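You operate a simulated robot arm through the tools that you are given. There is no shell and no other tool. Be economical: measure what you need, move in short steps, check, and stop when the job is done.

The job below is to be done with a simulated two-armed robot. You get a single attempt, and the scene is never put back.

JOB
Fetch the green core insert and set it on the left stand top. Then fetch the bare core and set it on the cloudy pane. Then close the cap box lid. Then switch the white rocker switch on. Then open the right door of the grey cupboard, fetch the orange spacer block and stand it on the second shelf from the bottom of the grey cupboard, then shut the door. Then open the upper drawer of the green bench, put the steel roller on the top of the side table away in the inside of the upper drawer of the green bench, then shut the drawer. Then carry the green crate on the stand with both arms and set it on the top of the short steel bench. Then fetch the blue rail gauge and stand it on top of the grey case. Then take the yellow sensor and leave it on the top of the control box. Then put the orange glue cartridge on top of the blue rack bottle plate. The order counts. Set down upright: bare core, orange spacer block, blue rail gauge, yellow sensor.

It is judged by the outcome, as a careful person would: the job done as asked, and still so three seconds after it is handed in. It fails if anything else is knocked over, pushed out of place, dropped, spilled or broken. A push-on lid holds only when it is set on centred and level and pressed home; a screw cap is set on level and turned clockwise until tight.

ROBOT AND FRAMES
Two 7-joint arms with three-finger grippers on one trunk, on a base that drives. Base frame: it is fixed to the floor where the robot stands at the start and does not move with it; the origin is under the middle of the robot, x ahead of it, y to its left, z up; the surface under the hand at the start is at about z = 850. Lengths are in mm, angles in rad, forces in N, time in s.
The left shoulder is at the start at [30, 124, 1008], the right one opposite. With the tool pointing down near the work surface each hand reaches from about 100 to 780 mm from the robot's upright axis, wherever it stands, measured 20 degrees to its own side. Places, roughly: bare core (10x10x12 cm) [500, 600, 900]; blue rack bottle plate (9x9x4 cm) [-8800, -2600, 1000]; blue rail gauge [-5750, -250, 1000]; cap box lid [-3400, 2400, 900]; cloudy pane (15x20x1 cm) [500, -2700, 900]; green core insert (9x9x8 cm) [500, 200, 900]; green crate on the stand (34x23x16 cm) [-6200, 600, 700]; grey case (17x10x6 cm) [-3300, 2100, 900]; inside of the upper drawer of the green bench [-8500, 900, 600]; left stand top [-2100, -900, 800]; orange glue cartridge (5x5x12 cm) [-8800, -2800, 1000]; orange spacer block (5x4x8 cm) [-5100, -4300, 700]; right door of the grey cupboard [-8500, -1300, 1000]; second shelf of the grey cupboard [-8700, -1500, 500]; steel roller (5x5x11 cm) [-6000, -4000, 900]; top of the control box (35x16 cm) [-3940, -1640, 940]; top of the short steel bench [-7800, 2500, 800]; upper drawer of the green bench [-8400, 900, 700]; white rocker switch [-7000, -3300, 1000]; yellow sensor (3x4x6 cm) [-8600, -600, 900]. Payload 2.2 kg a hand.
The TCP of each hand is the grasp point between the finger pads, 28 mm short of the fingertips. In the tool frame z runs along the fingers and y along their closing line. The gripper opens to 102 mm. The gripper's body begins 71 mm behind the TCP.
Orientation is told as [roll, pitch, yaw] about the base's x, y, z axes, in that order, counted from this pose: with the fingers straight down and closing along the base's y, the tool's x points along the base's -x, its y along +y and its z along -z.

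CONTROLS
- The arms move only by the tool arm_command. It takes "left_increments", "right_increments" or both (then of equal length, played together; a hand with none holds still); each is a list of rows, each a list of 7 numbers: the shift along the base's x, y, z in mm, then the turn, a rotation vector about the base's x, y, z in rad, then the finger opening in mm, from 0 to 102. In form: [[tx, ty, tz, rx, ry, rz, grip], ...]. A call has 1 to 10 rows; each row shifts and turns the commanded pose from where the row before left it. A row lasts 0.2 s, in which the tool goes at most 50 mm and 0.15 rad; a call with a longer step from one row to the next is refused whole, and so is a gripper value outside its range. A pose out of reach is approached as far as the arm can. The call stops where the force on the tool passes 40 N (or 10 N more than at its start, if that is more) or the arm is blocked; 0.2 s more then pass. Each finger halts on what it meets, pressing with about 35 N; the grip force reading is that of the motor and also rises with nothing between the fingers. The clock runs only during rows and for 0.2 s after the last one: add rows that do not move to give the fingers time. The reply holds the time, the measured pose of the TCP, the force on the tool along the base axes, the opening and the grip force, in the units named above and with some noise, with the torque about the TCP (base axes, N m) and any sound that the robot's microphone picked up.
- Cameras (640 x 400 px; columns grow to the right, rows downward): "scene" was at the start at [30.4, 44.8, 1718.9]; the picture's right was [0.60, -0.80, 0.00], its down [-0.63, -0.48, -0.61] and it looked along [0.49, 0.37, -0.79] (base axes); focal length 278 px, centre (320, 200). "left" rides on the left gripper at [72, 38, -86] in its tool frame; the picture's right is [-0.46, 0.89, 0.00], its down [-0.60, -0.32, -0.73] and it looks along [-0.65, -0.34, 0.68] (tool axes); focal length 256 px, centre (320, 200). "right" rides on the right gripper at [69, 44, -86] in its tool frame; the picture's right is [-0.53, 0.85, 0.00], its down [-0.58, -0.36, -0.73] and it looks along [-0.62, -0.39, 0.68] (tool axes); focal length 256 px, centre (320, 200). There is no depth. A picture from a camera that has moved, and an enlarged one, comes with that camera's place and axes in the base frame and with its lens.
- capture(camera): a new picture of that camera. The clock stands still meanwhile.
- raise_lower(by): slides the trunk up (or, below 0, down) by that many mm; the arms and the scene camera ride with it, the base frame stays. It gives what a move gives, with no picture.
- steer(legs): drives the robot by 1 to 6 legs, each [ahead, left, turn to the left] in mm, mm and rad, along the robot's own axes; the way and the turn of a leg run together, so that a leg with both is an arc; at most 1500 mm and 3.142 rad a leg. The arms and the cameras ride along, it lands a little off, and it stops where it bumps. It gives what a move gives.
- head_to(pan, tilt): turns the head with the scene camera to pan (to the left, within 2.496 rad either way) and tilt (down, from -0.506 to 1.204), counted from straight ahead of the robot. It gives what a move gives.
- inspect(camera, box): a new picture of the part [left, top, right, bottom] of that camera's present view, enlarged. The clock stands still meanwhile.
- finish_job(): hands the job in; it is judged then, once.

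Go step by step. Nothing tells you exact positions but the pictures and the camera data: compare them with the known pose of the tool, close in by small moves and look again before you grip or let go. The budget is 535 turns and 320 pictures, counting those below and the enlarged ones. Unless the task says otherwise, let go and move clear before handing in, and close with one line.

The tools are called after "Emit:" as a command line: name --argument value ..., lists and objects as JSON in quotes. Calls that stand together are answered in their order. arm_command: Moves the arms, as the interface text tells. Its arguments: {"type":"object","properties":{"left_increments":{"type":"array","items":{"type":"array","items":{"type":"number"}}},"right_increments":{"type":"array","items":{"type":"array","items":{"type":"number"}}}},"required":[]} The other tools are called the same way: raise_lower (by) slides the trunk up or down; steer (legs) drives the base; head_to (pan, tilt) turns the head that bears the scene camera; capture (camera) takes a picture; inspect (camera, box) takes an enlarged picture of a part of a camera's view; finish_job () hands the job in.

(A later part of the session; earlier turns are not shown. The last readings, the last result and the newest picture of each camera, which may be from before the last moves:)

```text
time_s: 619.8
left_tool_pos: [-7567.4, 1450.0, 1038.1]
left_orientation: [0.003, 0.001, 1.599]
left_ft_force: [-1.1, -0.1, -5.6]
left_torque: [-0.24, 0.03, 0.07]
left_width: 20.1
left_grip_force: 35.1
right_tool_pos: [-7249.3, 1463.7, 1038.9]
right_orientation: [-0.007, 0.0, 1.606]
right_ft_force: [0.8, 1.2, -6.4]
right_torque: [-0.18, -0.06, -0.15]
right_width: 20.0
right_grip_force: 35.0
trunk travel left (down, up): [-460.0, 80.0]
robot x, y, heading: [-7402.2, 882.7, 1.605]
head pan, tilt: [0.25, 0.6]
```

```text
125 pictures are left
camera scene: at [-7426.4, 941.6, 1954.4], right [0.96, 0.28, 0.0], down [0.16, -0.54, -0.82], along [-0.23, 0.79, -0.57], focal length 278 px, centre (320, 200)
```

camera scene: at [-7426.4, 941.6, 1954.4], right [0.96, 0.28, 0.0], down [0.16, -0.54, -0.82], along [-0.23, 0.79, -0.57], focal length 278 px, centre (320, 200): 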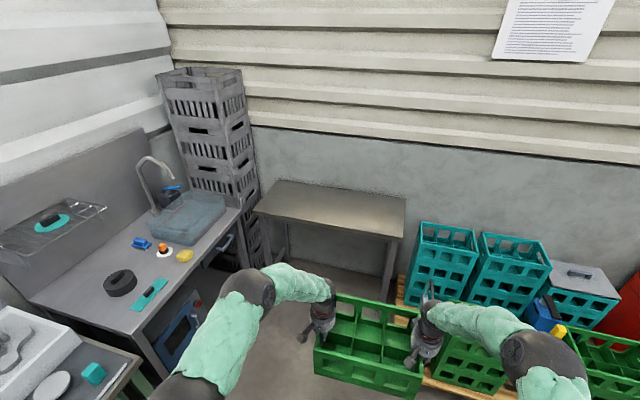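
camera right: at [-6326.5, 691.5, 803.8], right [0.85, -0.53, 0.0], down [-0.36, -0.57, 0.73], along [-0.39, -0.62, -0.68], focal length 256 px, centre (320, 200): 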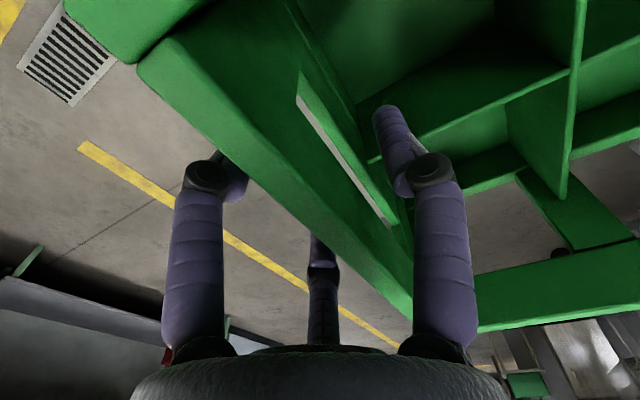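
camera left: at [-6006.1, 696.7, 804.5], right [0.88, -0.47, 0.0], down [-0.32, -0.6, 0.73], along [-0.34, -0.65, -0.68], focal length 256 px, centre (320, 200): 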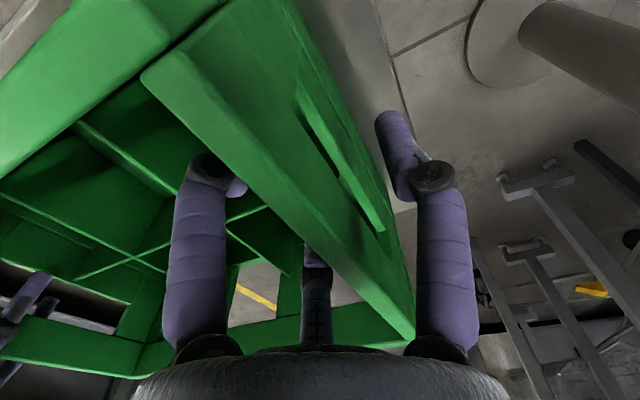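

The short steel bench spans about x -8275 to -7340 and y 2270 to 2700. I'll go to x≈-7720 and drive up so that the crate comes over it.

Emit:
steer --legs '[[0, 300, -0.034], [750, 0, 0]]'

Emit:
head_to --pan 0 --tilt 0.75

Emit:
capture --camera "scene"

```text
time_s: 625.5
left_tool_pos: [-7838.8, 2196.1, 1037.6]
left_orientation: [0.002, 0.001, 1.56]
left_ft_force: [-1.1, -0.1, -5.2]
left_torque: [-0.2, 0.02, 0.06]
left_width: 19.8
left_grip_force: 34.9
right_tool_pos: [-7518.7, 2196.2, 1040.2]
right_orientation: [-0.004, 0.0, 1.567]
right_ft_force: [1.3, 0.2, -6.8]
right_torque: [-0.22, -0.04, -0.18]
right_width: 20.0
right_grip_force: 34.5
trunk travel left (down, up): [-460.0, 80.0]
robot x, y, heading: [-7696.6, 1625.5, 1.568]
head pan, tilt: [0.25, 0.6]
```

```text
time_s: 626.3
left_tool_pos: [-7838.3, 2193.9, 1036.2]
left_orientation: [0.002, 0.0, 1.561]
left_ft_force: [-1.2, -0.3, -6.8]
left_torque: [-0.17, 0.01, 0.1]
left_width: 19.9
left_grip_force: 35.3
right_tool_pos: [-7518.2, 2194.3, 1040.5]
right_orientation: [-0.006, -0.003, 1.564]
right_ft_force: [1.8, 0.4, -5.9]
right_torque: [-0.17, -0.05, -0.14]
right_width: 20.0
right_grip_force: 34.9
trunk travel left (down, up): [-460.0, 80.0]
robot x, y, heading: [-7696.8, 1624.6, 1.566]
head pan, tilt: [0.0, 0.75]
```

```text
124 pictures are left
camera scene: at [-7694.7, 1678.7, 1941.7], right [1.0, 0.0, 0.0], down [0.0, -0.68, -0.73], along [0.0, 0.73, -0.68], focal length 278 px, centre (320, 200)
```

scene: 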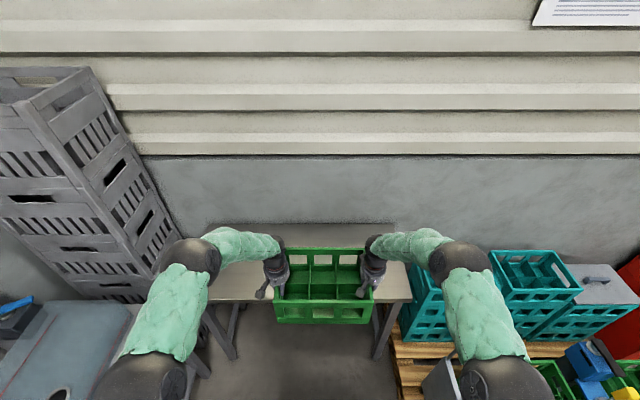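

Clear on both sides. I'll drive the last 185 mm forward, then lower with the trunk.

Emit:
steer --legs '[[185, 0, 0]]'

Emit:
raise_lower --by -65

Emit:
capture --camera "scene"

```text
time_s: 627.8
left_tool_pos: [-7837.7, 2379.3, 1037.3]
left_orientation: [0.001, 0.0, 1.563]
left_ft_force: [-0.8, -0.4, -6.3]
left_torque: [-0.22, 0.05, 0.1]
left_width: 19.6
left_grip_force: 35.3
right_tool_pos: [-7519.4, 2381.7, 1039.0]
right_orientation: [-0.006, -0.001, 1.568]
right_ft_force: [1.3, 0.3, -6.2]
right_torque: [-0.26, -0.1, -0.16]
right_width: 19.6
right_grip_force: 34.9
trunk travel left (down, up): [-460.0, 80.0]
robot x, y, heading: [-7698.8, 1811.3, 1.575]
head pan, tilt: [0.0, 0.75]
```

```text
time_s: 628.8
left_tool_pos: [-7838.4, 2379.9, 972.9]
left_orientation: [0.002, 0.001, 1.564]
left_ft_force: [-1.0, 0.1, -5.8]
left_torque: [-0.22, 0.02, 0.1]
left_width: 19.6
left_grip_force: 35.2
right_tool_pos: [-7519.3, 2380.8, 975.3]
right_orientation: [-0.004, -0.002, 1.57]
right_ft_force: [0.7, 0.4, -6.1]
right_torque: [-0.17, -0.04, -0.17]
right_width: 19.8
right_grip_force: 35.4
trunk travel left (down, up): [-395.0, 145.0]
robot x, y, heading: [-7692.5, 1807.9, 1.571]
head pan, tilt: [0.0, 0.75]
```

```text
123 pictures are left
camera scene: at [-7694.4, 1863.7, 1876.7], right [1.0, 0.0, 0.0], down [0.0, -0.68, -0.73], along [0.0, 0.73, -0.68], focal length 278 px, centre (320, 200)
```

scene: 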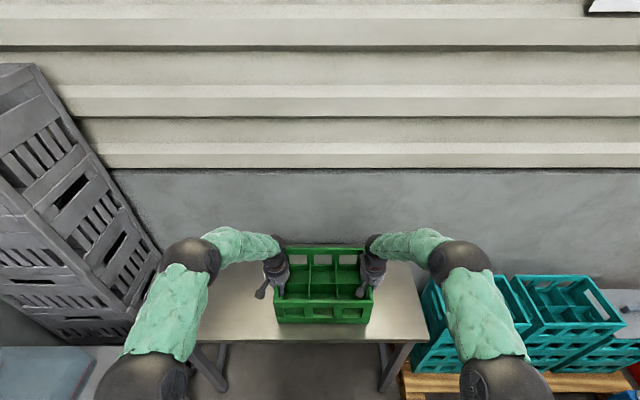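

The crate is over the bench. Lowering the last bit with both arms until contact.

Emit:
arm_command --left_increments '[[0, 0, -8, 0, 0, 0, 2], [0, 0, -6, 0, 0, 0, 2], [0, 0, -5, 0, 0, 0, 2], [0, 0, -4, 0, 0, 0, 2], [0, 0, -4, 0, 0, 0, 2], [0, 0, -4, 0, 0, 0, 2], [0, 0, -4, 0, 0, 0, 2], [0, 0, -4, 0, 0, 0, 2], [0, 0, -4, 0, 0, 0, 2], [0, 0, -4, 0, 0, 0, 2]]' --right_increments '[[0, 0, -9, 0, 0, 0, 2], [0, 0, -7, 0, 0, 0, 2], [0, 0, -5, 0, 0, 0, 2], [0, 0, -4, 0, 0, 0, 2], [0, 0, -4, 0, 0, 0, 2], [0, 0, -4, 0, 0, 0, 2], [0, 0, -4, 0, 0, 0, 2], [0, 0, -4, 0, 0, 0, 2], [0, 0, -4, 0, 0, 0, 2], [0, 0, -4, 0, 0, 0, 2]]'

Emit:
inspect --camera "scene" --box '[220, 220, 430, 360]'

```text
time_s: 629.5
left_tool_pos: [-7838.6, 2382.7, 968.5]
left_orientation: [0.002, -0.019, 1.566]
left_ft_force: [4.5, -4.6, 19.5]
left_torque: [-1.1, -0.02, 0.05]
left_width: 19.8
left_grip_force: 34.8
right_tool_pos: [-7520.0, 2385.3, 968.1]
right_orientation: [-0.006, -0.02, 1.566]
right_ft_force: [-4.1, -4.5, 21.8]
right_torque: [-1.3, 0.19, 0.09]
right_width: 19.9
right_grip_force: 34.5
trunk travel left (down, up): [-395.0, 145.0]
robot x, y, heading: [-7696.7, 1809.0, 1.571]
head pan, tilt: [0.0, 0.75]
stopped in row 3 (right hand): the force on the tool passed its limit at 41 N (the readings are from after the stop); the commanded pose is now the measured one
```

```text
2.86 times, centred on (325, 290) of scene
camera zoom: at [-7694.5, 1857.1, 1877.2], right [1.0, 0.0, 0.0], down [0.0, -0.68, -0.73], along [0.0, 0.73, -0.68], focal length 796 px, centre (306, -57)
```

zoom: 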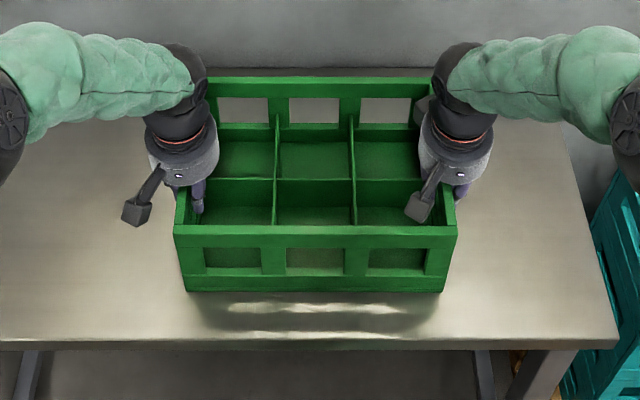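

It's down on the bench. Release both hands and rise together.

Emit:
arm_command --left_increments '[[0, 0, 1, 0, 0, 0, 30], [0, 0, 0, 0, 0, 0, 60], [0, 0, 0, 0, 0, 0, 60], [0, 0, 20, 0, 0, 0, 60], [0, 0, 40, 0, 0, 0, 60], [0, 0, 45, 0, 0, 0, 60], [0, -20, 40, 0, 0, 0, 60]]' --right_increments '[[0, 0, 1, 0, 0, 0, 30], [0, 0, 0, 0, 0, 0, 60], [0, 0, 0, 0, 0, 0, 60], [0, 0, 20, 0, 0, 0, 60], [0, 0, 40, 0, 0, 0, 60], [0, 0, 45, 0, 0, 0, 60], [0, -20, 40, 0, 0, 0, 60]]'

Emit:
inspect --camera "scene" --box '[220, 220, 430, 360]'

```text
time_s: 631.1
left_tool_pos: [-7839.3, 2358.2, 1111.9]
left_orientation: [0.002, -0.016, 1.563]
left_ft_force: [0.0, -0.1, 0.1]
left_torque: [0.07, -0.01, -0.02]
left_width: 60.0
left_grip_force: 0.1
right_tool_pos: [-7518.0, 2360.1, 1112.0]
right_orientation: [-0.006, -0.016, 1.566]
right_ft_force: [-0.1, -0.2, 0.1]
right_torque: [0.08, -0.01, -0.01]
right_width: 59.9
right_grip_force: 0.1
trunk travel left (down, up): [-395.0, 145.0]
robot x, y, heading: [-7696.9, 1809.6, 1.576]
head pan, tilt: [0.0, 0.75]
```

```text
2.86 times, centred on (325, 290) of scene
camera zoom: at [-7694.6, 1856.5, 1876.9], right [1.0, 0.0, 0.0], down [0.0, -0.68, -0.73], along [0.0, 0.73, -0.68], focal length 796 px, centre (306, -57)
```

zoom: 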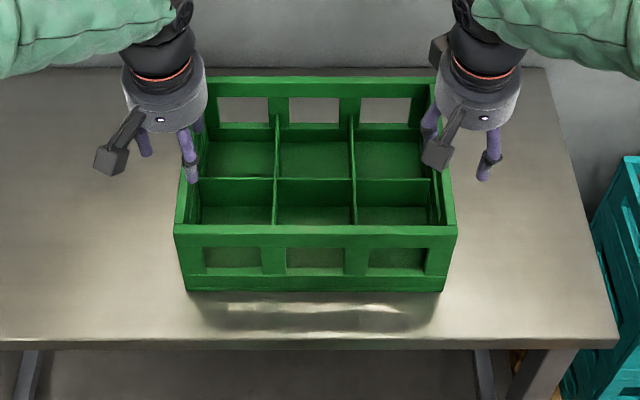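

Crate is placed. Next is the blue rail gauge near (-5750, -250). I'll back off, turn east and look.

Emit:
raise_lower --by -80

Emit:
steer --legs '[[-600, 0, 0], [0, 0, -1.57], [500, 0, 0]]'

Emit:
head_to --pan -0.75 --tilt 0.4

Emit:
capture --camera "scene"

```text
time_s: 632.3
left_tool_pos: [-7839.3, 2362.7, 1030.6]
left_orientation: [0.002, -0.014, 1.564]
left_ft_force: [-0.2, 0.1, 0.6]
left_torque: [0.02, 0.0, 0.0]
left_width: 60.0
left_grip_force: 0.1
right_tool_pos: [-7517.5, 2363.9, 1030.6]
right_orientation: [-0.006, -0.018, 1.567]
right_ft_force: [-1.0, -0.7, -0.5]
right_torque: [0.0, 0.0, 0.01]
right_width: 59.7
right_grip_force: 0.0
trunk travel left (down, up): [-315.0, 225.0]
robot x, y, heading: [-7694.7, 1809.2, 1.57]
head pan, tilt: [0.0, 0.75]
```

```text
time_s: 642.0
left_tool_pos: [-6648.1, 1368.2, 1029.3]
left_orientation: [0.003, -0.013, 0.01]
left_ft_force: [0.5, -0.4, -0.3]
left_torque: [-0.03, 0.01, 0.01]
left_width: 60.1
left_grip_force: 0.0
right_tool_pos: [-6640.4, 1046.1, 1029.7]
right_orientation: [-0.006, -0.015, 0.011]
right_ft_force: [1.3, -0.4, -0.3]
right_torque: [0.04, 0.03, -0.04]
right_width: 59.8
right_grip_force: 0.0
trunk travel left (down, up): [-315.0, 225.0]
robot x, y, heading: [-7198.3, 1214.8, 0.011]
head pan, tilt: [0.0, 0.75]
```

```text
time_s: 643.1
left_tool_pos: [-6647.9, 1368.8, 1029.4]
left_orientation: [0.003, -0.014, 0.009]
left_ft_force: [-0.1, -0.3, 0.3]
left_torque: [-0.03, -0.01, 0.01]
left_width: 60.0
left_grip_force: 0.1
right_tool_pos: [-6640.2, 1046.5, 1029.9]
right_orientation: [-0.004, -0.014, 0.014]
right_ft_force: [-0.4, -0.4, 0.2]
right_torque: [0.02, 0.02, -0.01]
right_width: 60.1
right_grip_force: 0.0
trunk travel left (down, up): [-315.0, 225.0]
robot x, y, heading: [-7196.6, 1212.3, 0.018]
head pan, tilt: [-0.75, 0.4]
```

```text
120 pictures are left
camera scene: at [-7158.6, 1152.0, 1827.8], right [-0.67, -0.74, 0.0], down [-0.29, 0.26, -0.92], along [0.68, -0.62, -0.39], focal length 278 px, centre (320, 200)
```

scene: 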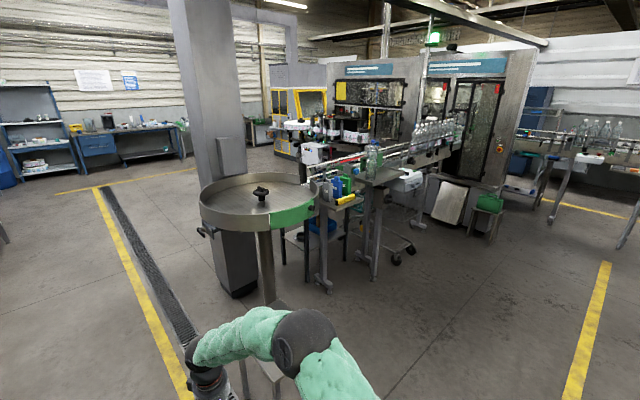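

Emit:
inspect --camera "scene" --box '[280, 130, 420, 230]'

```text
4.00 times, centred on (350, 180) of scene
camera zoom: at [-7158.6, 1152.0, 1827.8], right [-0.67, -0.74, 0.0], down [-0.29, 0.26, -0.92], along [0.68, -0.62, -0.39], focal length 1114 px, centre (200, 280)
```

zoom: 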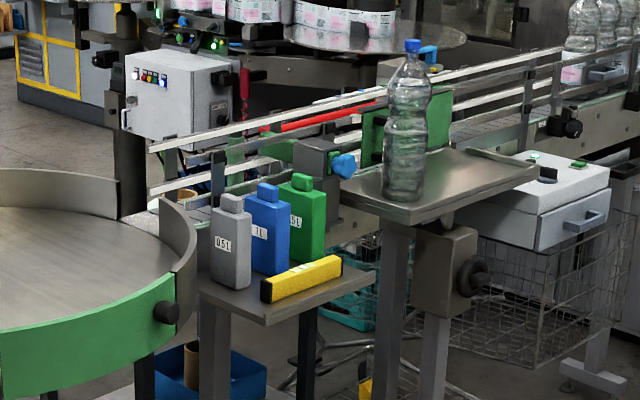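

There are three gauges on a small shelf: grey, blue and green. The blue one is in the middle. I'll drive round to the west-south-west side for a closer look.

Emit:
steer --legs '[[-250, 0, -0.018], [0, -1450, 0], [0, -450, 0], [300, 0, 0]]'

Emit:
head_to --pan 0.2 --tilt 0.5

Emit:
capture --camera "scene"

```text
time_s: 655.7
left_tool_pos: [-6611.4, -553.6, 1030.4]
left_orientation: [0.002, -0.013, -0.029]
left_ft_force: [-0.5, 0.0, 0.0]
left_torque: [0.01, 0.03, -0.01]
left_width: 60.1
left_grip_force: 0.1
right_tool_pos: [-6617.2, -874.2, 1029.6]
right_orientation: [-0.006, -0.015, -0.027]
right_ft_force: [-0.1, -1.3, -0.8]
right_torque: [-0.02, 0.03, -0.04]
right_width: 60.1
right_grip_force: 0.0
trunk travel left (down, up): [-315.0, 225.0]
robot x, y, heading: [-7167.5, -685.0, -0.023]
head pan, tilt: [-0.75, 0.4]
```

```text
time_s: 656.9
left_tool_pos: [-6612.7, -553.0, 1029.9]
left_orientation: [0.002, -0.014, -0.027]
left_ft_force: [-0.3, 0.2, -0.4]
left_torque: [-0.01, -0.01, -0.02]
left_width: 60.5
left_grip_force: 0.1
right_tool_pos: [-6616.7, -874.5, 1031.0]
right_orientation: [-0.006, -0.013, -0.027]
right_ft_force: [-1.0, 0.0, -0.1]
right_torque: [0.0, -0.04, 0.0]
right_width: 59.9
right_grip_force: 0.1
trunk travel left (down, up): [-315.0, 225.0]
robot x, y, heading: [-7167.0, -685.1, -0.02]
head pan, tilt: [0.201, 0.499]
```

```text
118 pictures are left
camera scene: at [-7107.2, -668.1, 1818.7], right [0.18, -0.98, 0.0], down [-0.47, -0.08, -0.88], along [0.86, 0.15, -0.48], focal length 278 px, centre (320, 200)
```

scene: 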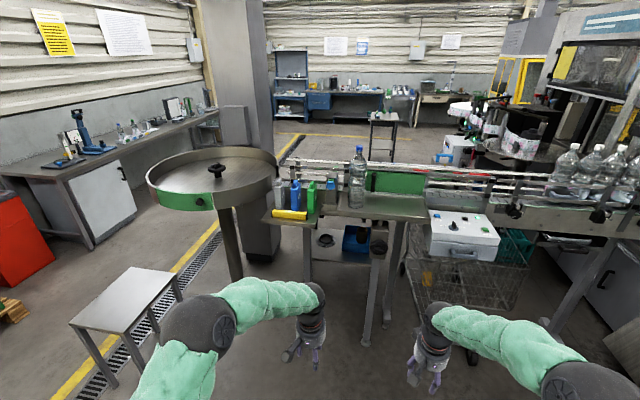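

The blue gauge stands between the grey and green ones at about (-5760, -297), z≈1080. I'll tuck the hands, raise the trunk and move in.

Emit:
arm_command --left_increments '[[-42, 10, 15, 0, 0, 0, 60], [-42, 10, 15, 0, 0, 0, 60], [-42, 10, 15, 0, 0, 0, 60], [-42, 0, 15, 0, 0, 0, 60], [-42, 0, 10, 0, 0, 0, 60]]' --right_increments '[[-42, -10, 15, 0, 0, 0, 60], [-42, -10, 15, 0, 0, 0, 60], [-42, -10, 15, 0, 0, 0, 60], [-42, 0, 15, 0, 0, 0, 60], [-42, 0, 10, 0, 0, 0, 60]]'

Emit:
raise_lower --by 150

Emit:
steer --legs '[[650, 235, 0.02]]'

Emit:
head_to --pan 0.15 --tilt 0.7

Emit:
capture --camera "scene"

```text
time_s: 658.1
left_tool_pos: [-6825.2, -522.3, 1098.7]
left_orientation: [0.001, -0.019, -0.026]
left_ft_force: [-0.5, 0.7, 0.5]
left_torque: [0.02, -0.05, 0.02]
left_width: 59.8
left_grip_force: 0.0
right_tool_pos: [-6831.1, -905.3, 1099.3]
right_orientation: [-0.005, -0.018, -0.027]
right_ft_force: [-1.2, -0.1, 1.2]
right_torque: [0.0, -0.06, 0.01]
right_width: 59.8
right_grip_force: 0.1
trunk travel left (down, up): [-315.0, 225.0]
robot x, y, heading: [-7166.9, -681.8, -0.022]
head pan, tilt: [0.201, 0.499]
```

```text
time_s: 659.8
left_tool_pos: [-6822.6, -522.0, 1246.6]
left_orientation: [0.001, -0.014, -0.027]
left_ft_force: [-0.1, -0.1, -0.1]
left_torque: [-0.01, 0.01, 0.0]
left_width: 60.1
left_grip_force: 0.0
right_tool_pos: [-6827.2, -904.5, 1249.2]
right_orientation: [-0.004, -0.013, -0.028]
right_ft_force: [-0.3, 0.2, -0.1]
right_torque: [0.01, 0.01, -0.01]
right_width: 59.6
right_grip_force: 0.1
trunk travel left (down, up): [-465.0, 75.0]
robot x, y, heading: [-7164.5, -682.7, -0.025]
head pan, tilt: [0.201, 0.499]
```

```text
time_s: 663.6
left_tool_pos: [-6182.7, -274.4, 1246.7]
left_orientation: [0.001, -0.013, 0.02]
left_ft_force: [0.2, 1.1, -0.2]
left_torque: [0.0, 0.0, -0.01]
left_width: 59.8
left_grip_force: 0.0
right_tool_pos: [-6171.4, -656.9, 1249.6]
right_orientation: [-0.005, -0.014, 0.021]
right_ft_force: [0.1, 0.7, 0.7]
right_torque: [0.01, -0.01, -0.01]
right_width: 60.2
right_grip_force: 0.1
trunk travel left (down, up): [-465.0, 75.0]
robot x, y, heading: [-6521.2, -451.5, 0.025]
head pan, tilt: [0.201, 0.499]
```

```text
time_s: 664.4
left_tool_pos: [-6184.2, -275.2, 1246.2]
left_orientation: [0.003, -0.015, 0.018]
left_ft_force: [-0.8, -0.1, -0.5]
left_torque: [0.02, 0.0, -0.02]
left_width: 59.8
left_grip_force: 0.0
right_tool_pos: [-6171.7, -656.5, 1248.6]
right_orientation: [-0.006, -0.013, 0.02]
right_ft_force: [0.6, -0.2, -0.1]
right_torque: [0.0, -0.01, 0.0]
right_width: 60.2
right_grip_force: 0.0
trunk travel left (down, up): [-465.0, 75.0]
robot x, y, heading: [-6519.3, -450.6, 0.03]
head pan, tilt: [0.15, 0.7]
```

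```text
117 pictures are left
camera scene: at [-6466.7, -438.4, 1951.0], right [0.17, -0.98, 0.0], down [-0.63, -0.11, -0.77], along [0.75, 0.13, -0.64], focal length 278 px, centre (320, 200)
```

scene: 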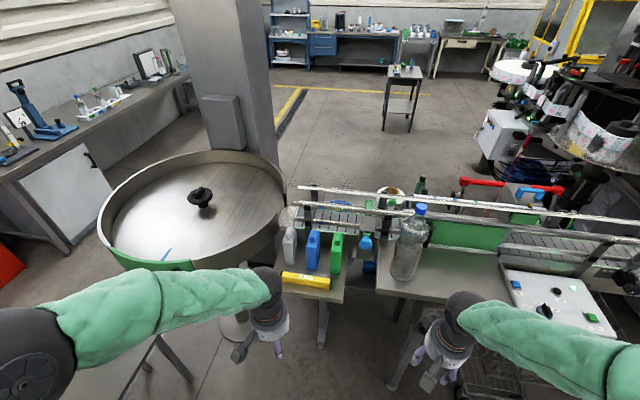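

Emit:
inspect --camera "scene" --box '[260, 190, 400, 310]'

Emit:
capture --camera "left"

```text
3.33 times, centred on (330, 250) of scene
camera zoom: at [-6466.7, -438.4, 1951.0], right [0.17, -0.98, 0.0], down [-0.63, -0.11, -0.77], along [0.75, 0.13, -0.64], focal length 928 px, centre (287, 33)
```

zoom: 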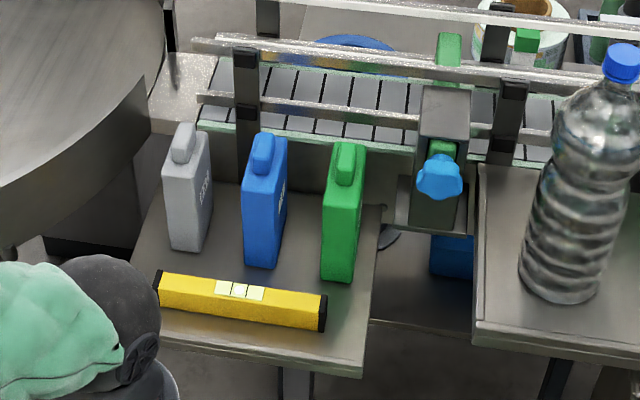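

```text
115 pictures are left
camera left: at [-6257.5, -237.9, 1332.3], right [0.45, 0.89, 0.01], down [0.6, -0.31, 0.74], along [0.66, -0.33, -0.67], focal length 256 px, centre (320, 200)
```

left: 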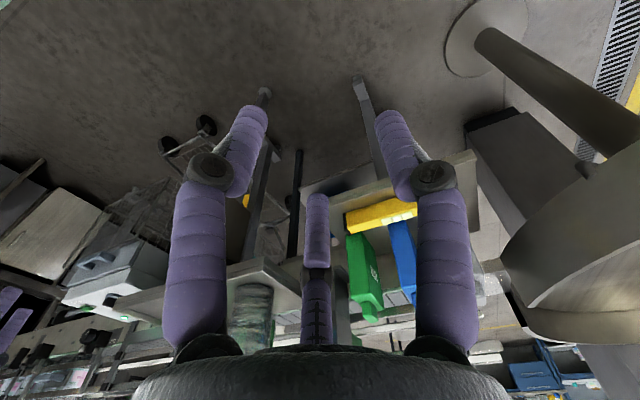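

The gauges are thin slabs about 87 mm apart, so I can grip the blue one across y between its neighbours. I'll drive in 130 mm and bring the left hand above it.

Emit:
steer --legs '[[130, 0, -0.02]]'

Emit:
arm_command --left_increments '[[35, -2, 10, 0, 0, 0, 60], [40, -2, 10, 0, 0, 0, 60], [40, -2, 10, 0, 0, 0, 60], [40, -2, 10, 0, 0, 0, 60], [40, -2, 0, 0, 0, 0, 60], [0, 0, 0, 0, 0, 0, 60]]'

Emit:
capture --camera "left"

Emit:
capture --camera "scene"

```text
time_s: 665.6
left_tool_pos: [-6052.0, -280.1, 1248.6]
left_orientation: [0.002, -0.013, -0.002]
left_ft_force: [0.6, 0.1, -0.2]
left_torque: [-0.02, 0.01, 0.0]
left_width: 59.9
left_grip_force: 0.2
right_tool_pos: [-6049.0, -662.1, 1250.3]
right_orientation: [-0.006, -0.015, -0.001]
right_ft_force: [-0.2, -0.7, -0.7]
right_torque: [0.02, -0.01, 0.0]
right_width: 60.0
right_grip_force: 0.0
trunk travel left (down, up): [-465.0, 75.0]
robot x, y, heading: [-6390.2, -449.4, 0.002]
head pan, tilt: [0.15, 0.7]
```

```text
time_s: 667.0
left_tool_pos: [-5856.4, -290.0, 1287.7]
left_orientation: [0.002, -0.013, -0.001]
left_ft_force: [-0.9, -0.6, 0.4]
left_torque: [-0.01, -0.06, -0.01]
left_width: 60.0
left_grip_force: 0.0
right_tool_pos: [-6047.9, -661.4, 1248.4]
right_orientation: [-0.006, -0.017, 0.0]
right_ft_force: [-1.4, 0.6, 0.8]
right_torque: [0.01, 0.01, -0.01]
right_width: 60.0
right_grip_force: 0.2
trunk travel left (down, up): [-465.0, 75.0]
robot x, y, heading: [-6394.5, -446.2, -0.005]
head pan, tilt: [0.15, 0.7]
```

```text
114 pictures are left
camera left: at [-5930.6, -252.3, 1372.3], right [0.47, 0.88, 0.01], down [0.59, -0.32, 0.74], along [0.66, -0.34, -0.67], focal length 256 px, centre (320, 200)
```

left: 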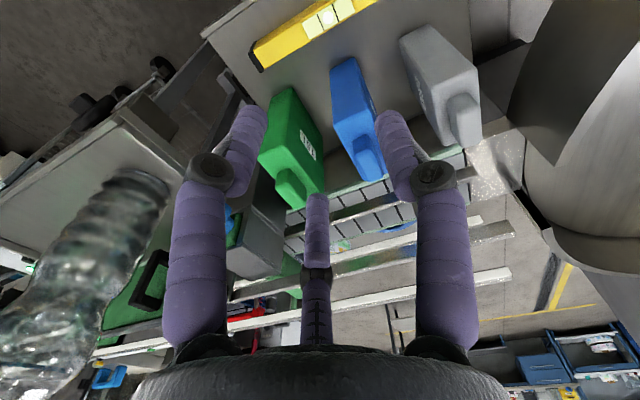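

```text
113 pictures are left
camera scene: at [-6339.6, -437.4, 1951.0], right [0.15, -0.99, 0.0], down [-0.64, -0.1, -0.77], along [0.76, 0.12, -0.64], focal length 278 px, centre (320, 200)
```

scene: 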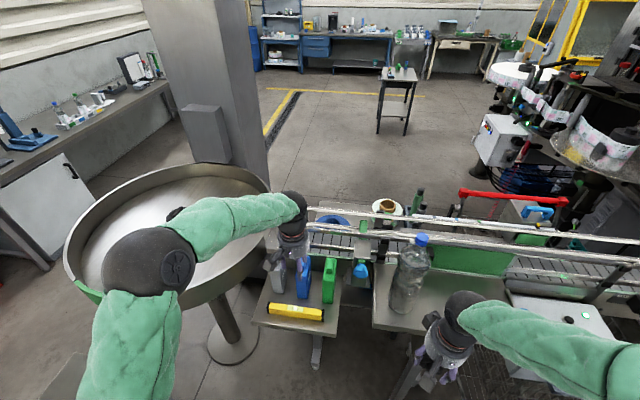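

Triangulated: the gauge's nub top is at (-5750, -286, 1175) and its body top about 1146. I'll move above it and check.

Emit:
arm_command --left_increments '[[36, 1, -10, 0, 0, 0, 62], [36, 1, -10, 0, 0, 0, 62], [34, 2, -15, 0, 0, 0, 62], [0, 0, 0, 0, 0, 0, 62]]'

Emit:
capture --camera "left"

Emit:
inspect --camera "scene" --box '[250, 180, 390, 330]'

```text
time_s: 668.0
left_tool_pos: [-5750.4, -285.4, 1251.4]
left_orientation: [0.001, -0.015, -0.003]
left_ft_force: [-0.1, -0.3, 0.2]
left_torque: [0.01, -0.05, 0.02]
left_width: 62.0
left_grip_force: 0.0
right_tool_pos: [-6048.4, -661.6, 1249.6]
right_orientation: [-0.007, -0.015, -0.001]
right_ft_force: [-0.1, -0.4, -0.5]
right_torque: [0.03, -0.02, 0.01]
right_width: 59.9
right_grip_force: 0.0
trunk travel left (down, up): [-465.0, 75.0]
robot x, y, heading: [-6391.2, -447.3, 0.007]
head pan, tilt: [0.15, 0.7]
```

```text
112 pictures are left
camera left: at [-5824.0, -248.6, 1337.0], right [0.47, 0.88, 0.01], down [0.59, -0.32, 0.74], along [0.66, -0.34, -0.67], focal length 256 px, centre (320, 200)
```

left: 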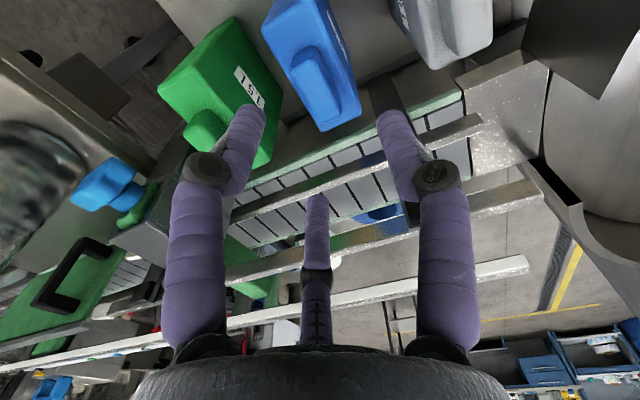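

```text
2.67 times, centred on (320, 255) of scene
camera zoom: at [-6339.0, -437.6, 1951.0], right [0.15, -0.99, 0.0], down [-0.64, -0.1, -0.77], along [0.76, 0.12, -0.64], focal length 743 px, centre (320, 53)
```

zoom: 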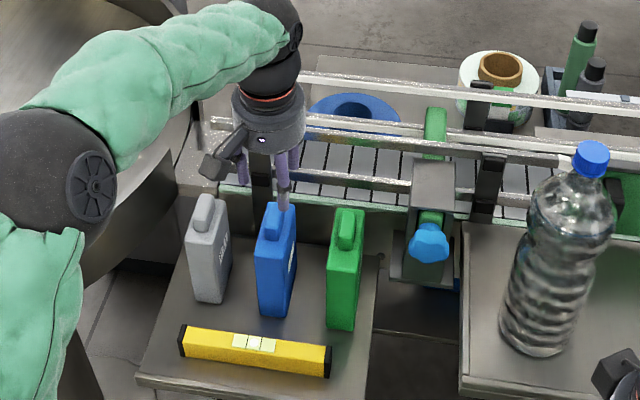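

The body centre is about (-5764, -285). I'll shift back 14 mm and go down to grip the upper body.

Emit:
arm_command --left_increments '[[-14, 0, -30, 0, 0, 0, 62], [0, 0, -35, 0, 0, 0, 62], [0, 0, -30, 0, 0, 0, 62], [0, 0, -20, 0, 0, 0, 62], [0, 0, -15, 0, 0, 0, 62], [0, 0, 0, 0, 0, 0, 62]]'

Emit:
capture --camera "left"

```text
time_s: 668.9
left_tool_pos: [-5758.5, -283.5, 1169.7]
left_orientation: [0.003, -0.036, 0.004]
left_ft_force: [-7.0, -0.2, 18.5]
left_torque: [-0.35, 0.94, -0.14]
left_width: 68.8
left_grip_force: 5.5
right_tool_pos: [-6047.8, -661.8, 1251.0]
right_orientation: [-0.005, -0.018, 0.0]
right_ft_force: [0.8, 0.4, -0.3]
right_torque: [-0.01, 0.02, 0.01]
right_width: 60.0
right_grip_force: 0.1
trunk travel left (down, up): [-465.0, 75.0]
robot x, y, heading: [-6391.2, -457.0, 0.006]
head pan, tilt: [0.15, 0.7]
stopped in row 4 (left hand): the force on the tool passed its limit at 49 N (the readings are from after the stop); the commanded pose is now the measured one
```

```text
110 pictures are left
camera left: at [-5833.9, -245.5, 1254.1], right [0.46, 0.89, 0.02], down [0.58, -0.32, 0.75], along [0.67, -0.34, -0.66], focal length 256 px, centre (320, 200)
```

left: 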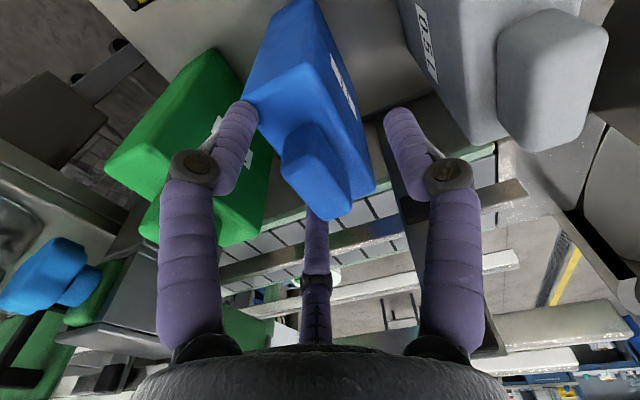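

One of the two opposing fingers touched the body's corner; the hand really closes from three sides. I'll lift, open fully, offset the hand so the slab sits nearer the single finger, and go down again.

Emit:
arm_command --left_increments '[[0, 0, 20, 0, 0.02, 0, 80], [3, -10, 10, 0, 0, 0, 102], [0, 0, 0, 0, 0, 0, 102]]'

Emit:
capture --camera "left"

Emit:
inspect --camera "scene" --box '[250, 180, 390, 330]'

```text
time_s: 669.7
left_tool_pos: [-5753.7, -293.8, 1196.3]
left_orientation: [0.001, -0.011, 0.002]
left_ft_force: [-0.8, 0.8, 0.0]
left_torque: [-0.03, 0.02, 0.01]
left_width: 102.0
left_grip_force: 0.0
right_tool_pos: [-6045.8, -661.3, 1249.3]
right_orientation: [-0.004, -0.016, 0.001]
right_ft_force: [-0.4, 0.2, -0.3]
right_torque: [-0.04, 0.03, 0.04]
right_width: 59.8
right_grip_force: 0.1
trunk travel left (down, up): [-465.0, 75.0]
robot x, y, heading: [-6395.7, -448.8, 0.002]
head pan, tilt: [0.15, 0.7]
```

```text
109 pictures are left
camera left: at [-5827.2, -255.9, 1281.5], right [0.46, 0.89, 0.01], down [0.6, -0.32, 0.74], along [0.65, -0.34, -0.68], focal length 256 px, centre (320, 200)
```

left: 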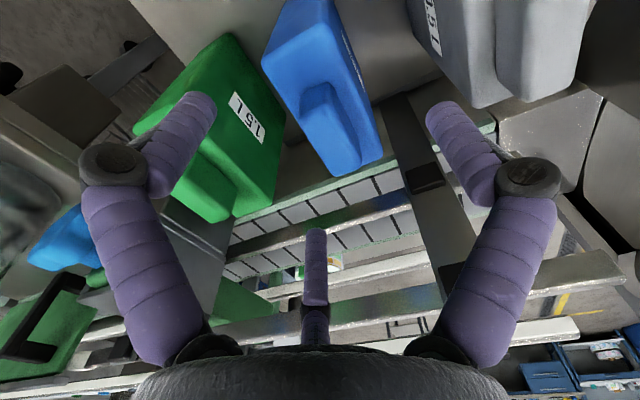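

```text
2.67 times, centred on (320, 255) of scene
camera zoom: at [-6336.6, -437.0, 1950.9], right [0.15, -0.99, 0.0], down [-0.64, -0.1, -0.76], along [0.76, 0.12, -0.64], focal length 743 px, centre (320, 53)
```

zoom: 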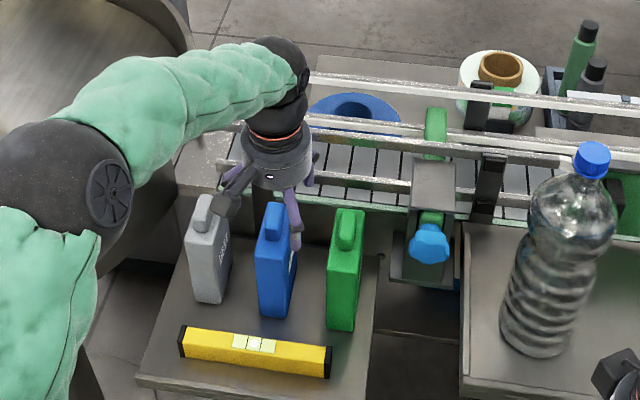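

Emit:
arm_command --left_increments '[[0, 0, -20, 0, 0, 0, 102], [0, 0, -18, 0, 0, 0, 102], [0, 0, -14, 0, 0, 0, 102], [0, 0, -12, 0, 0, 0, 102], [0, 0, -10, 0, 0, 0, 102], [0, 0, 0, 0, 0, 0, 102]]'

Emit:
capture --camera "left"

```text
time_s: 671.1
left_tool_pos: [-5753.5, -292.7, 1120.5]
left_orientation: [0.002, -0.009, 0.002]
left_ft_force: [0.2, 0.4, 1.3]
left_torque: [-0.02, 0.02, -0.04]
left_width: 101.7
left_grip_force: 0.0
right_tool_pos: [-6046.6, -660.7, 1250.0]
right_orientation: [-0.006, -0.013, 0.001]
right_ft_force: [-0.4, 0.2, -0.5]
right_torque: [-0.01, 0.0, 0.02]
right_width: 60.1
right_grip_force: 0.1
trunk travel left (down, up): [-465.0, 75.0]
robot x, y, heading: [-6393.0, -448.2, -0.0]
head pan, tilt: [0.15, 0.7]
```

```text
107 pictures are left
camera left: at [-5826.4, -254.9, 1207.7], right [0.46, 0.89, 0.01], down [0.6, -0.32, 0.74], along [0.66, -0.34, -0.68], focal length 256 px, centre (320, 200)
```

left: 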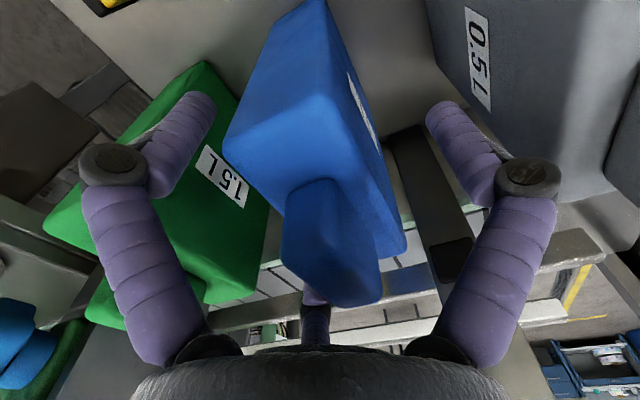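

No contact. Closing on the gauge.

Emit:
arm_command --left_increments '[[0, 0, 0, 0, 0, 0, 75], [0, 0, 0, 0, 0, 0, 55], [0, 0, 0, 0, 0, 0, 30], [0, 0, 0, 0, 0, 0, 25], [0, 0, 0, 0, 0, 0, 25], [0, 0, 6, 0, 0, 0, 25], [0, 0, 20, 0, 0, 0, 25], [0, 0, 0, 0, 0, 0, 25]]'

Emit:
capture --camera "left"

Emit:
inspect --camera "scene" --box '[250, 180, 390, 330]'

```text
time_s: 672.9
left_tool_pos: [-5753.4, -293.3, 1147.5]
left_orientation: [0.002, -0.009, 0.001]
left_ft_force: [0.0, 0.5, -2.4]
left_torque: [-0.02, -0.03, -0.01]
left_width: 56.7
left_grip_force: 35.2
right_tool_pos: [-6045.9, -661.6, 1249.0]
right_orientation: [-0.006, -0.013, -0.002]
right_ft_force: [-0.1, 0.3, 0.0]
right_torque: [-0.02, 0.02, 0.01]
right_width: 60.1
right_grip_force: 0.1
trunk travel left (down, up): [-465.0, 75.0]
robot x, y, heading: [-6392.1, -452.9, 0.009]
head pan, tilt: [0.15, 0.7]
```

```text
106 pictures are left
camera left: at [-5826.3, -255.8, 1233.0], right [0.46, 0.89, 0.01], down [0.6, -0.32, 0.74], along [0.65, -0.34, -0.68], focal length 256 px, centre (320, 200)
```

left: 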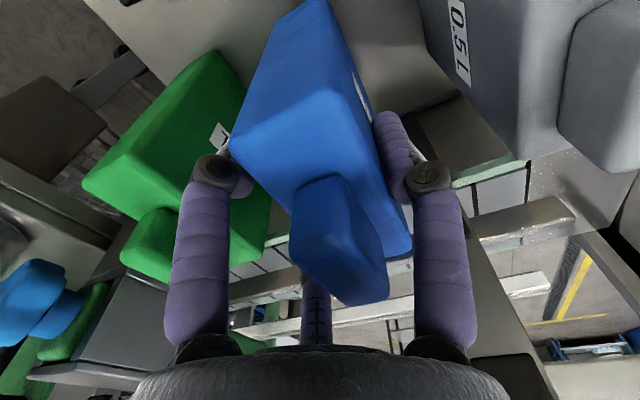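

```text
2.67 times, centred on (320, 255) of scene
camera zoom: at [-6336.2, -437.3, 1950.9], right [0.15, -0.99, 0.0], down [-0.64, -0.1, -0.76], along [0.76, 0.12, -0.64], focal length 743 px, centre (320, 53)
```

zoom: 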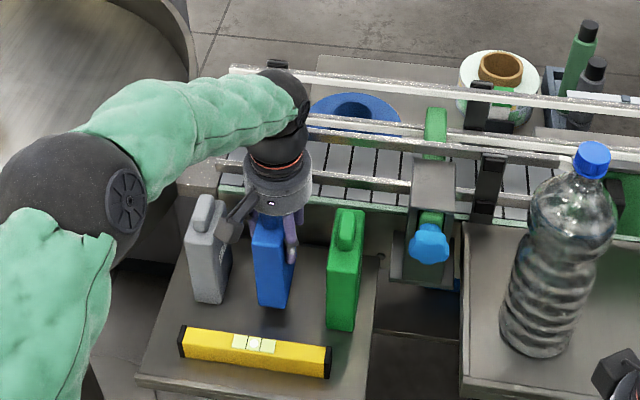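

Held. I'll lift it clear of its neighbours and bring it back.

Emit:
arm_command --left_increments '[[0, 0, 45, 0, 0, 0, 25], [0, 0, 45, 0, 0, 0, 25], [0, 0, 45, 0, 0, 0, 25], [0, 0, 45, 0, 0, 0, 25], [-45, 0, 0, 0, 0, 0, 25], [-45, 0, 0, 0, 0, 0, 25], [-45, 0, -5, 0, 0, 0, 25], [-45, 0, -5, 0, 0, 0, 25], [-45, 0, -10, 0, 0, 0, 25], [-40, 0, -10, 0, 0, 0, 25]]'

Emit:
capture --camera "scene"

```text
time_s: 675.1
left_tool_pos: [-6020.6, -291.7, 1297.6]
left_orientation: [0.002, -0.012, 0.002]
left_ft_force: [-0.9, -0.7, -3.4]
left_torque: [-0.05, -0.02, 0.01]
left_width: 56.7
left_grip_force: 34.7
right_tool_pos: [-6048.3, -661.0, 1250.7]
right_orientation: [-0.004, -0.016, -0.001]
right_ft_force: [-0.2, 0.8, -0.5]
right_torque: [0.01, -0.02, -0.02]
right_width: 59.9
right_grip_force: 0.0
trunk travel left (down, up): [-465.0, 75.0]
robot x, y, heading: [-6391.9, -449.3, 0.005]
head pan, tilt: [0.15, 0.7]
```

```text
104 pictures are left
camera scene: at [-6339.3, -437.4, 1951.0], right [0.15, -0.99, 0.0], down [-0.64, -0.1, -0.77], along [0.76, 0.12, -0.64], focal length 278 px, centre (320, 200)
```

scene: 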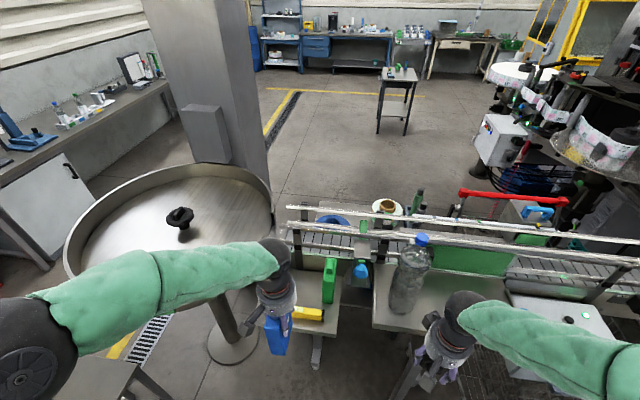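

Now the long drive to the grey case: back out, north, then east along the corridor.

Emit:
steer --legs '[[-600, 0, 0], [0, 1450, 0], [0, 300, 0], [1450, 0, 0], [1450, 0, 0]]'

Emit:
head_to --pan 0.3 --tilt 0.4

Emit:
capture --camera "scene"

```text
time_s: 700.5
left_tool_pos: [-3725.0, 1363.6, 1297.0]
left_orientation: [0.002, -0.011, -0.053]
left_ft_force: [0.7, 0.1, -2.3]
left_torque: [-0.01, -0.03, 0.0]
left_width: 56.4
left_grip_force: 35.1
right_tool_pos: [-3774.0, 996.1, 1249.2]
right_orientation: [-0.004, -0.013, -0.055]
right_ft_force: [0.9, 0.3, 0.1]
right_torque: [-0.02, 0.01, -0.01]
right_width: 60.0
right_grip_force: 0.1
trunk travel left (down, up): [-465.0, 75.0]
robot x, y, heading: [-4106.4, 1224.7, -0.043]
head pan, tilt: [0.15, 0.7]
```

```text
time_s: 701.3
left_tool_pos: [-3725.8, 1363.9, 1296.3]
left_orientation: [0.001, -0.009, -0.053]
left_ft_force: [-0.9, -0.7, -2.5]
left_torque: [-0.01, 0.01, 0.01]
left_width: 56.4
left_grip_force: 35.1
right_tool_pos: [-3773.0, 994.5, 1249.7]
right_orientation: [-0.005, -0.014, -0.053]
right_ft_force: [1.1, 0.3, 0.1]
right_torque: [-0.03, 0.0, 0.01]
right_width: 59.9
right_grip_force: 0.0
trunk travel left (down, up): [-465.0, 75.0]
robot x, y, heading: [-4106.7, 1228.4, -0.051]
head pan, tilt: [0.3, 0.4]
```

```text
103 pictures are left
camera scene: at [-4046.1, 1249.8, 1977.7], right [0.25, -0.97, 0.0], down [-0.38, -0.1, -0.92], along [0.89, 0.23, -0.39], focal length 278 px, centre (320, 200)
```

scene: 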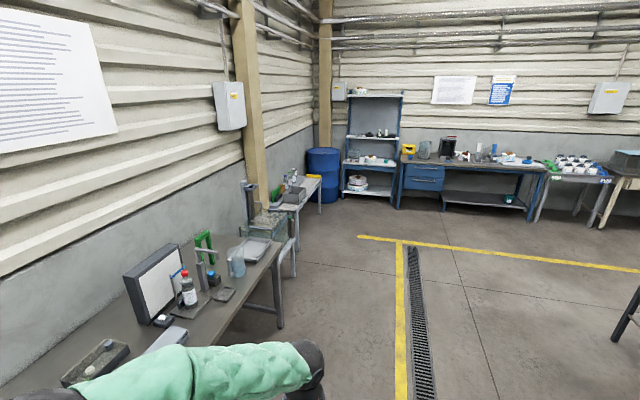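

Emit:
steer --legs '[[900, 30, 0.05], [0, 0, 1.57], [250, 0, 0]]'

Emit:
head_to --pan 0.15 --tilt 0.8

Emit:
capture --camera "scene"

```text
time_s: 711.2
left_tool_pos: [-3359.4, 1857.2, 1296.9]
left_orientation: [0.003, -0.011, 1.548]
left_ft_force: [0.5, -1.2, -3.6]
left_torque: [-0.02, -0.01, 0.01]
left_width: 56.6
left_grip_force: 34.8
right_tool_pos: [-2992.2, 1821.7, 1248.8]
right_orientation: [-0.007, -0.016, 1.546]
right_ft_force: [0.1, 0.7, 0.0]
right_torque: [0.02, -0.02, -0.01]
right_width: 60.0
right_grip_force: 0.1
trunk travel left (down, up): [-465.0, 75.0]
robot x, y, heading: [-3211.2, 1480.5, 1.554]
head pan, tilt: [0.3, 0.4]
```

```text
time_s: 712.1
left_tool_pos: [-3360.3, 1857.6, 1298.3]
left_orientation: [0.001, -0.012, 1.548]
left_ft_force: [-0.2, -0.6, -2.5]
left_torque: [0.03, 0.01, 0.0]
left_width: 56.5
left_grip_force: 35.1
right_tool_pos: [-2991.0, 1820.9, 1249.7]
right_orientation: [-0.005, -0.016, 1.549]
right_ft_force: [0.2, -0.7, 0.4]
right_torque: [0.02, -0.01, 0.01]
right_width: 60.2
right_grip_force: 0.1
trunk travel left (down, up): [-465.0, 75.0]
robot x, y, heading: [-3214.6, 1481.4, 1.546]
head pan, tilt: [0.15, 0.799]
```

```text
102 pictures are left
camera scene: at [-3221.5, 1529.6, 1942.8], right [0.99, 0.13, 0.0], down [0.09, -0.71, -0.7], along [-0.09, 0.69, -0.72], focal length 278 px, centre (320, 200)
```

scene: 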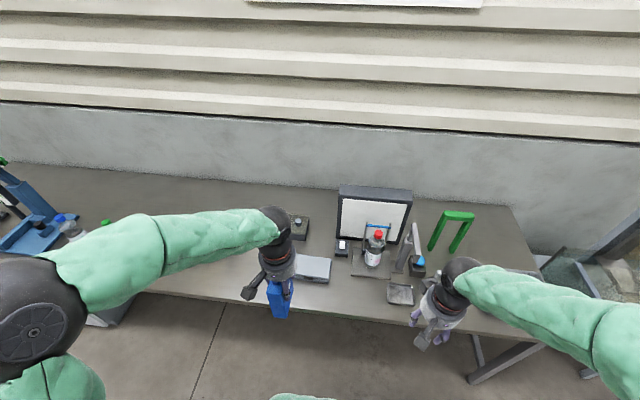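

Emit:
inspect --camera "scene" --box '[250, 200, 390, 320]'

Emit:
capture --camera "left"

```text
3.33 times, centred on (320, 260) of scene
camera zoom: at [-3221.5, 1529.6, 1942.8], right [0.99, 0.13, 0.0], down [0.09, -0.71, -0.7], along [-0.09, 0.69, -0.72], focal length 928 px, centre (320, 0)
```

zoom: 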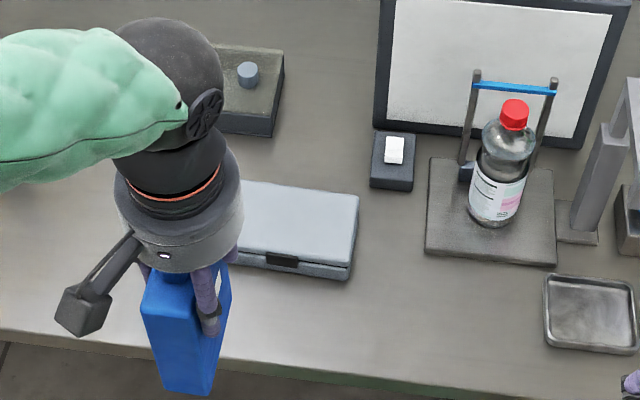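

```text
100 pictures are left
camera left: at [-3399.2, 1784.7, 1382.8], right [-0.87, 0.49, 0.01], down [0.33, 0.59, 0.74], along [0.35, 0.65, -0.68], focal length 256 px, centre (320, 200)
```

left: 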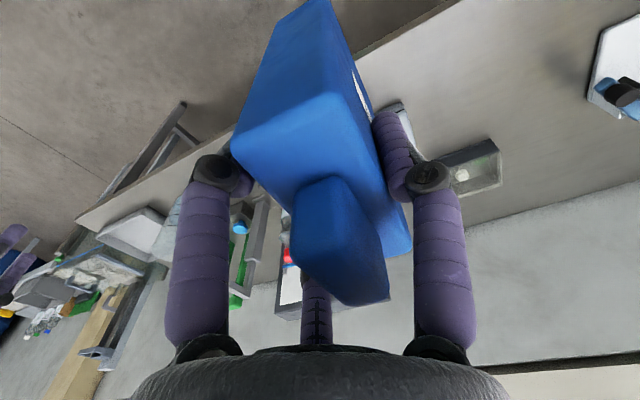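

The case's centre is about (-3342, 2133) with its top near z≈910. I'll bring the gauge over it.

Emit:
arm_command --left_increments '[[3.6, 39.4, -18, 0, 0, 0.004, 25], [3.6, 39.4, -18, 0, 0, 0.004, 25], [3.6, 39.4, -18, 0, 0, 0.004, 25], [3.6, 39.4, -18, 0, 0, 0.004, 25], [3.6, 39.4, -18, 0, 0, 0.004, 25], [3.6, 39.4, -18, 0, 0, 0.002, 25], [3.4, 39, -18, 0, 0, 0, 25], [0, 0, 0, 0, 0, 0, 25]]'

Emit:
inspect --camera "scene" --box '[240, 180, 380, 300]'

Emit:
capture --camera "left"

```text
time_s: 713.9
left_tool_pos: [-3335.6, 2129.4, 1169.8]
left_orientation: [0.0, -0.012, 1.57]
left_ft_force: [0.2, -0.6, -2.8]
left_torque: [0.02, 0.03, -0.05]
left_width: 56.4
left_grip_force: 35.4
right_tool_pos: [-2990.6, 1819.1, 1249.2]
right_orientation: [-0.005, -0.017, 1.546]
right_ft_force: [0.0, 0.9, 0.3]
right_torque: [0.03, 0.01, 0.01]
right_width: 59.9
right_grip_force: 0.1
trunk travel left (down, up): [-465.0, 75.0]
robot x, y, heading: [-3208.2, 1482.1, 1.552]
head pan, tilt: [0.15, 0.799]
```

```text
3.33 times, centred on (310, 240) of scene
camera zoom: at [-3221.6, 1528.6, 1942.8], right [0.99, 0.13, 0.0], down [0.09, -0.71, -0.7], along [-0.09, 0.69, -0.72], focal length 928 px, centre (353, 67)
```

zoom: 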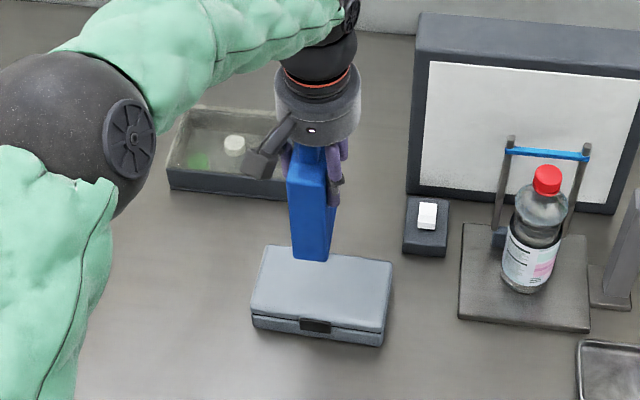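

```text
98 pictures are left
camera left: at [-3373.2, 2056.9, 1256.3], right [-0.88, 0.47, 0.01], down [0.32, 0.6, 0.74], along [0.34, 0.65, -0.68], focal length 256 px, centre (320, 200)
```

left: 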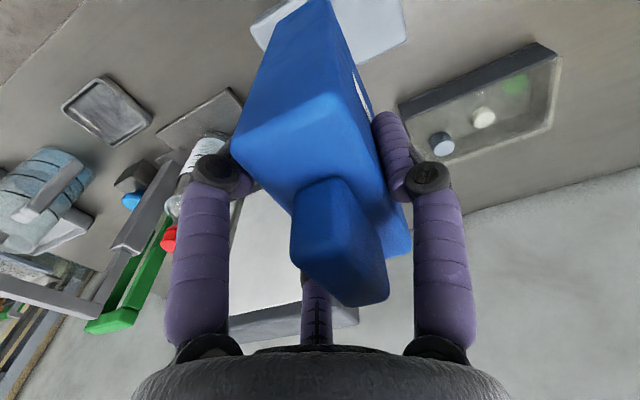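

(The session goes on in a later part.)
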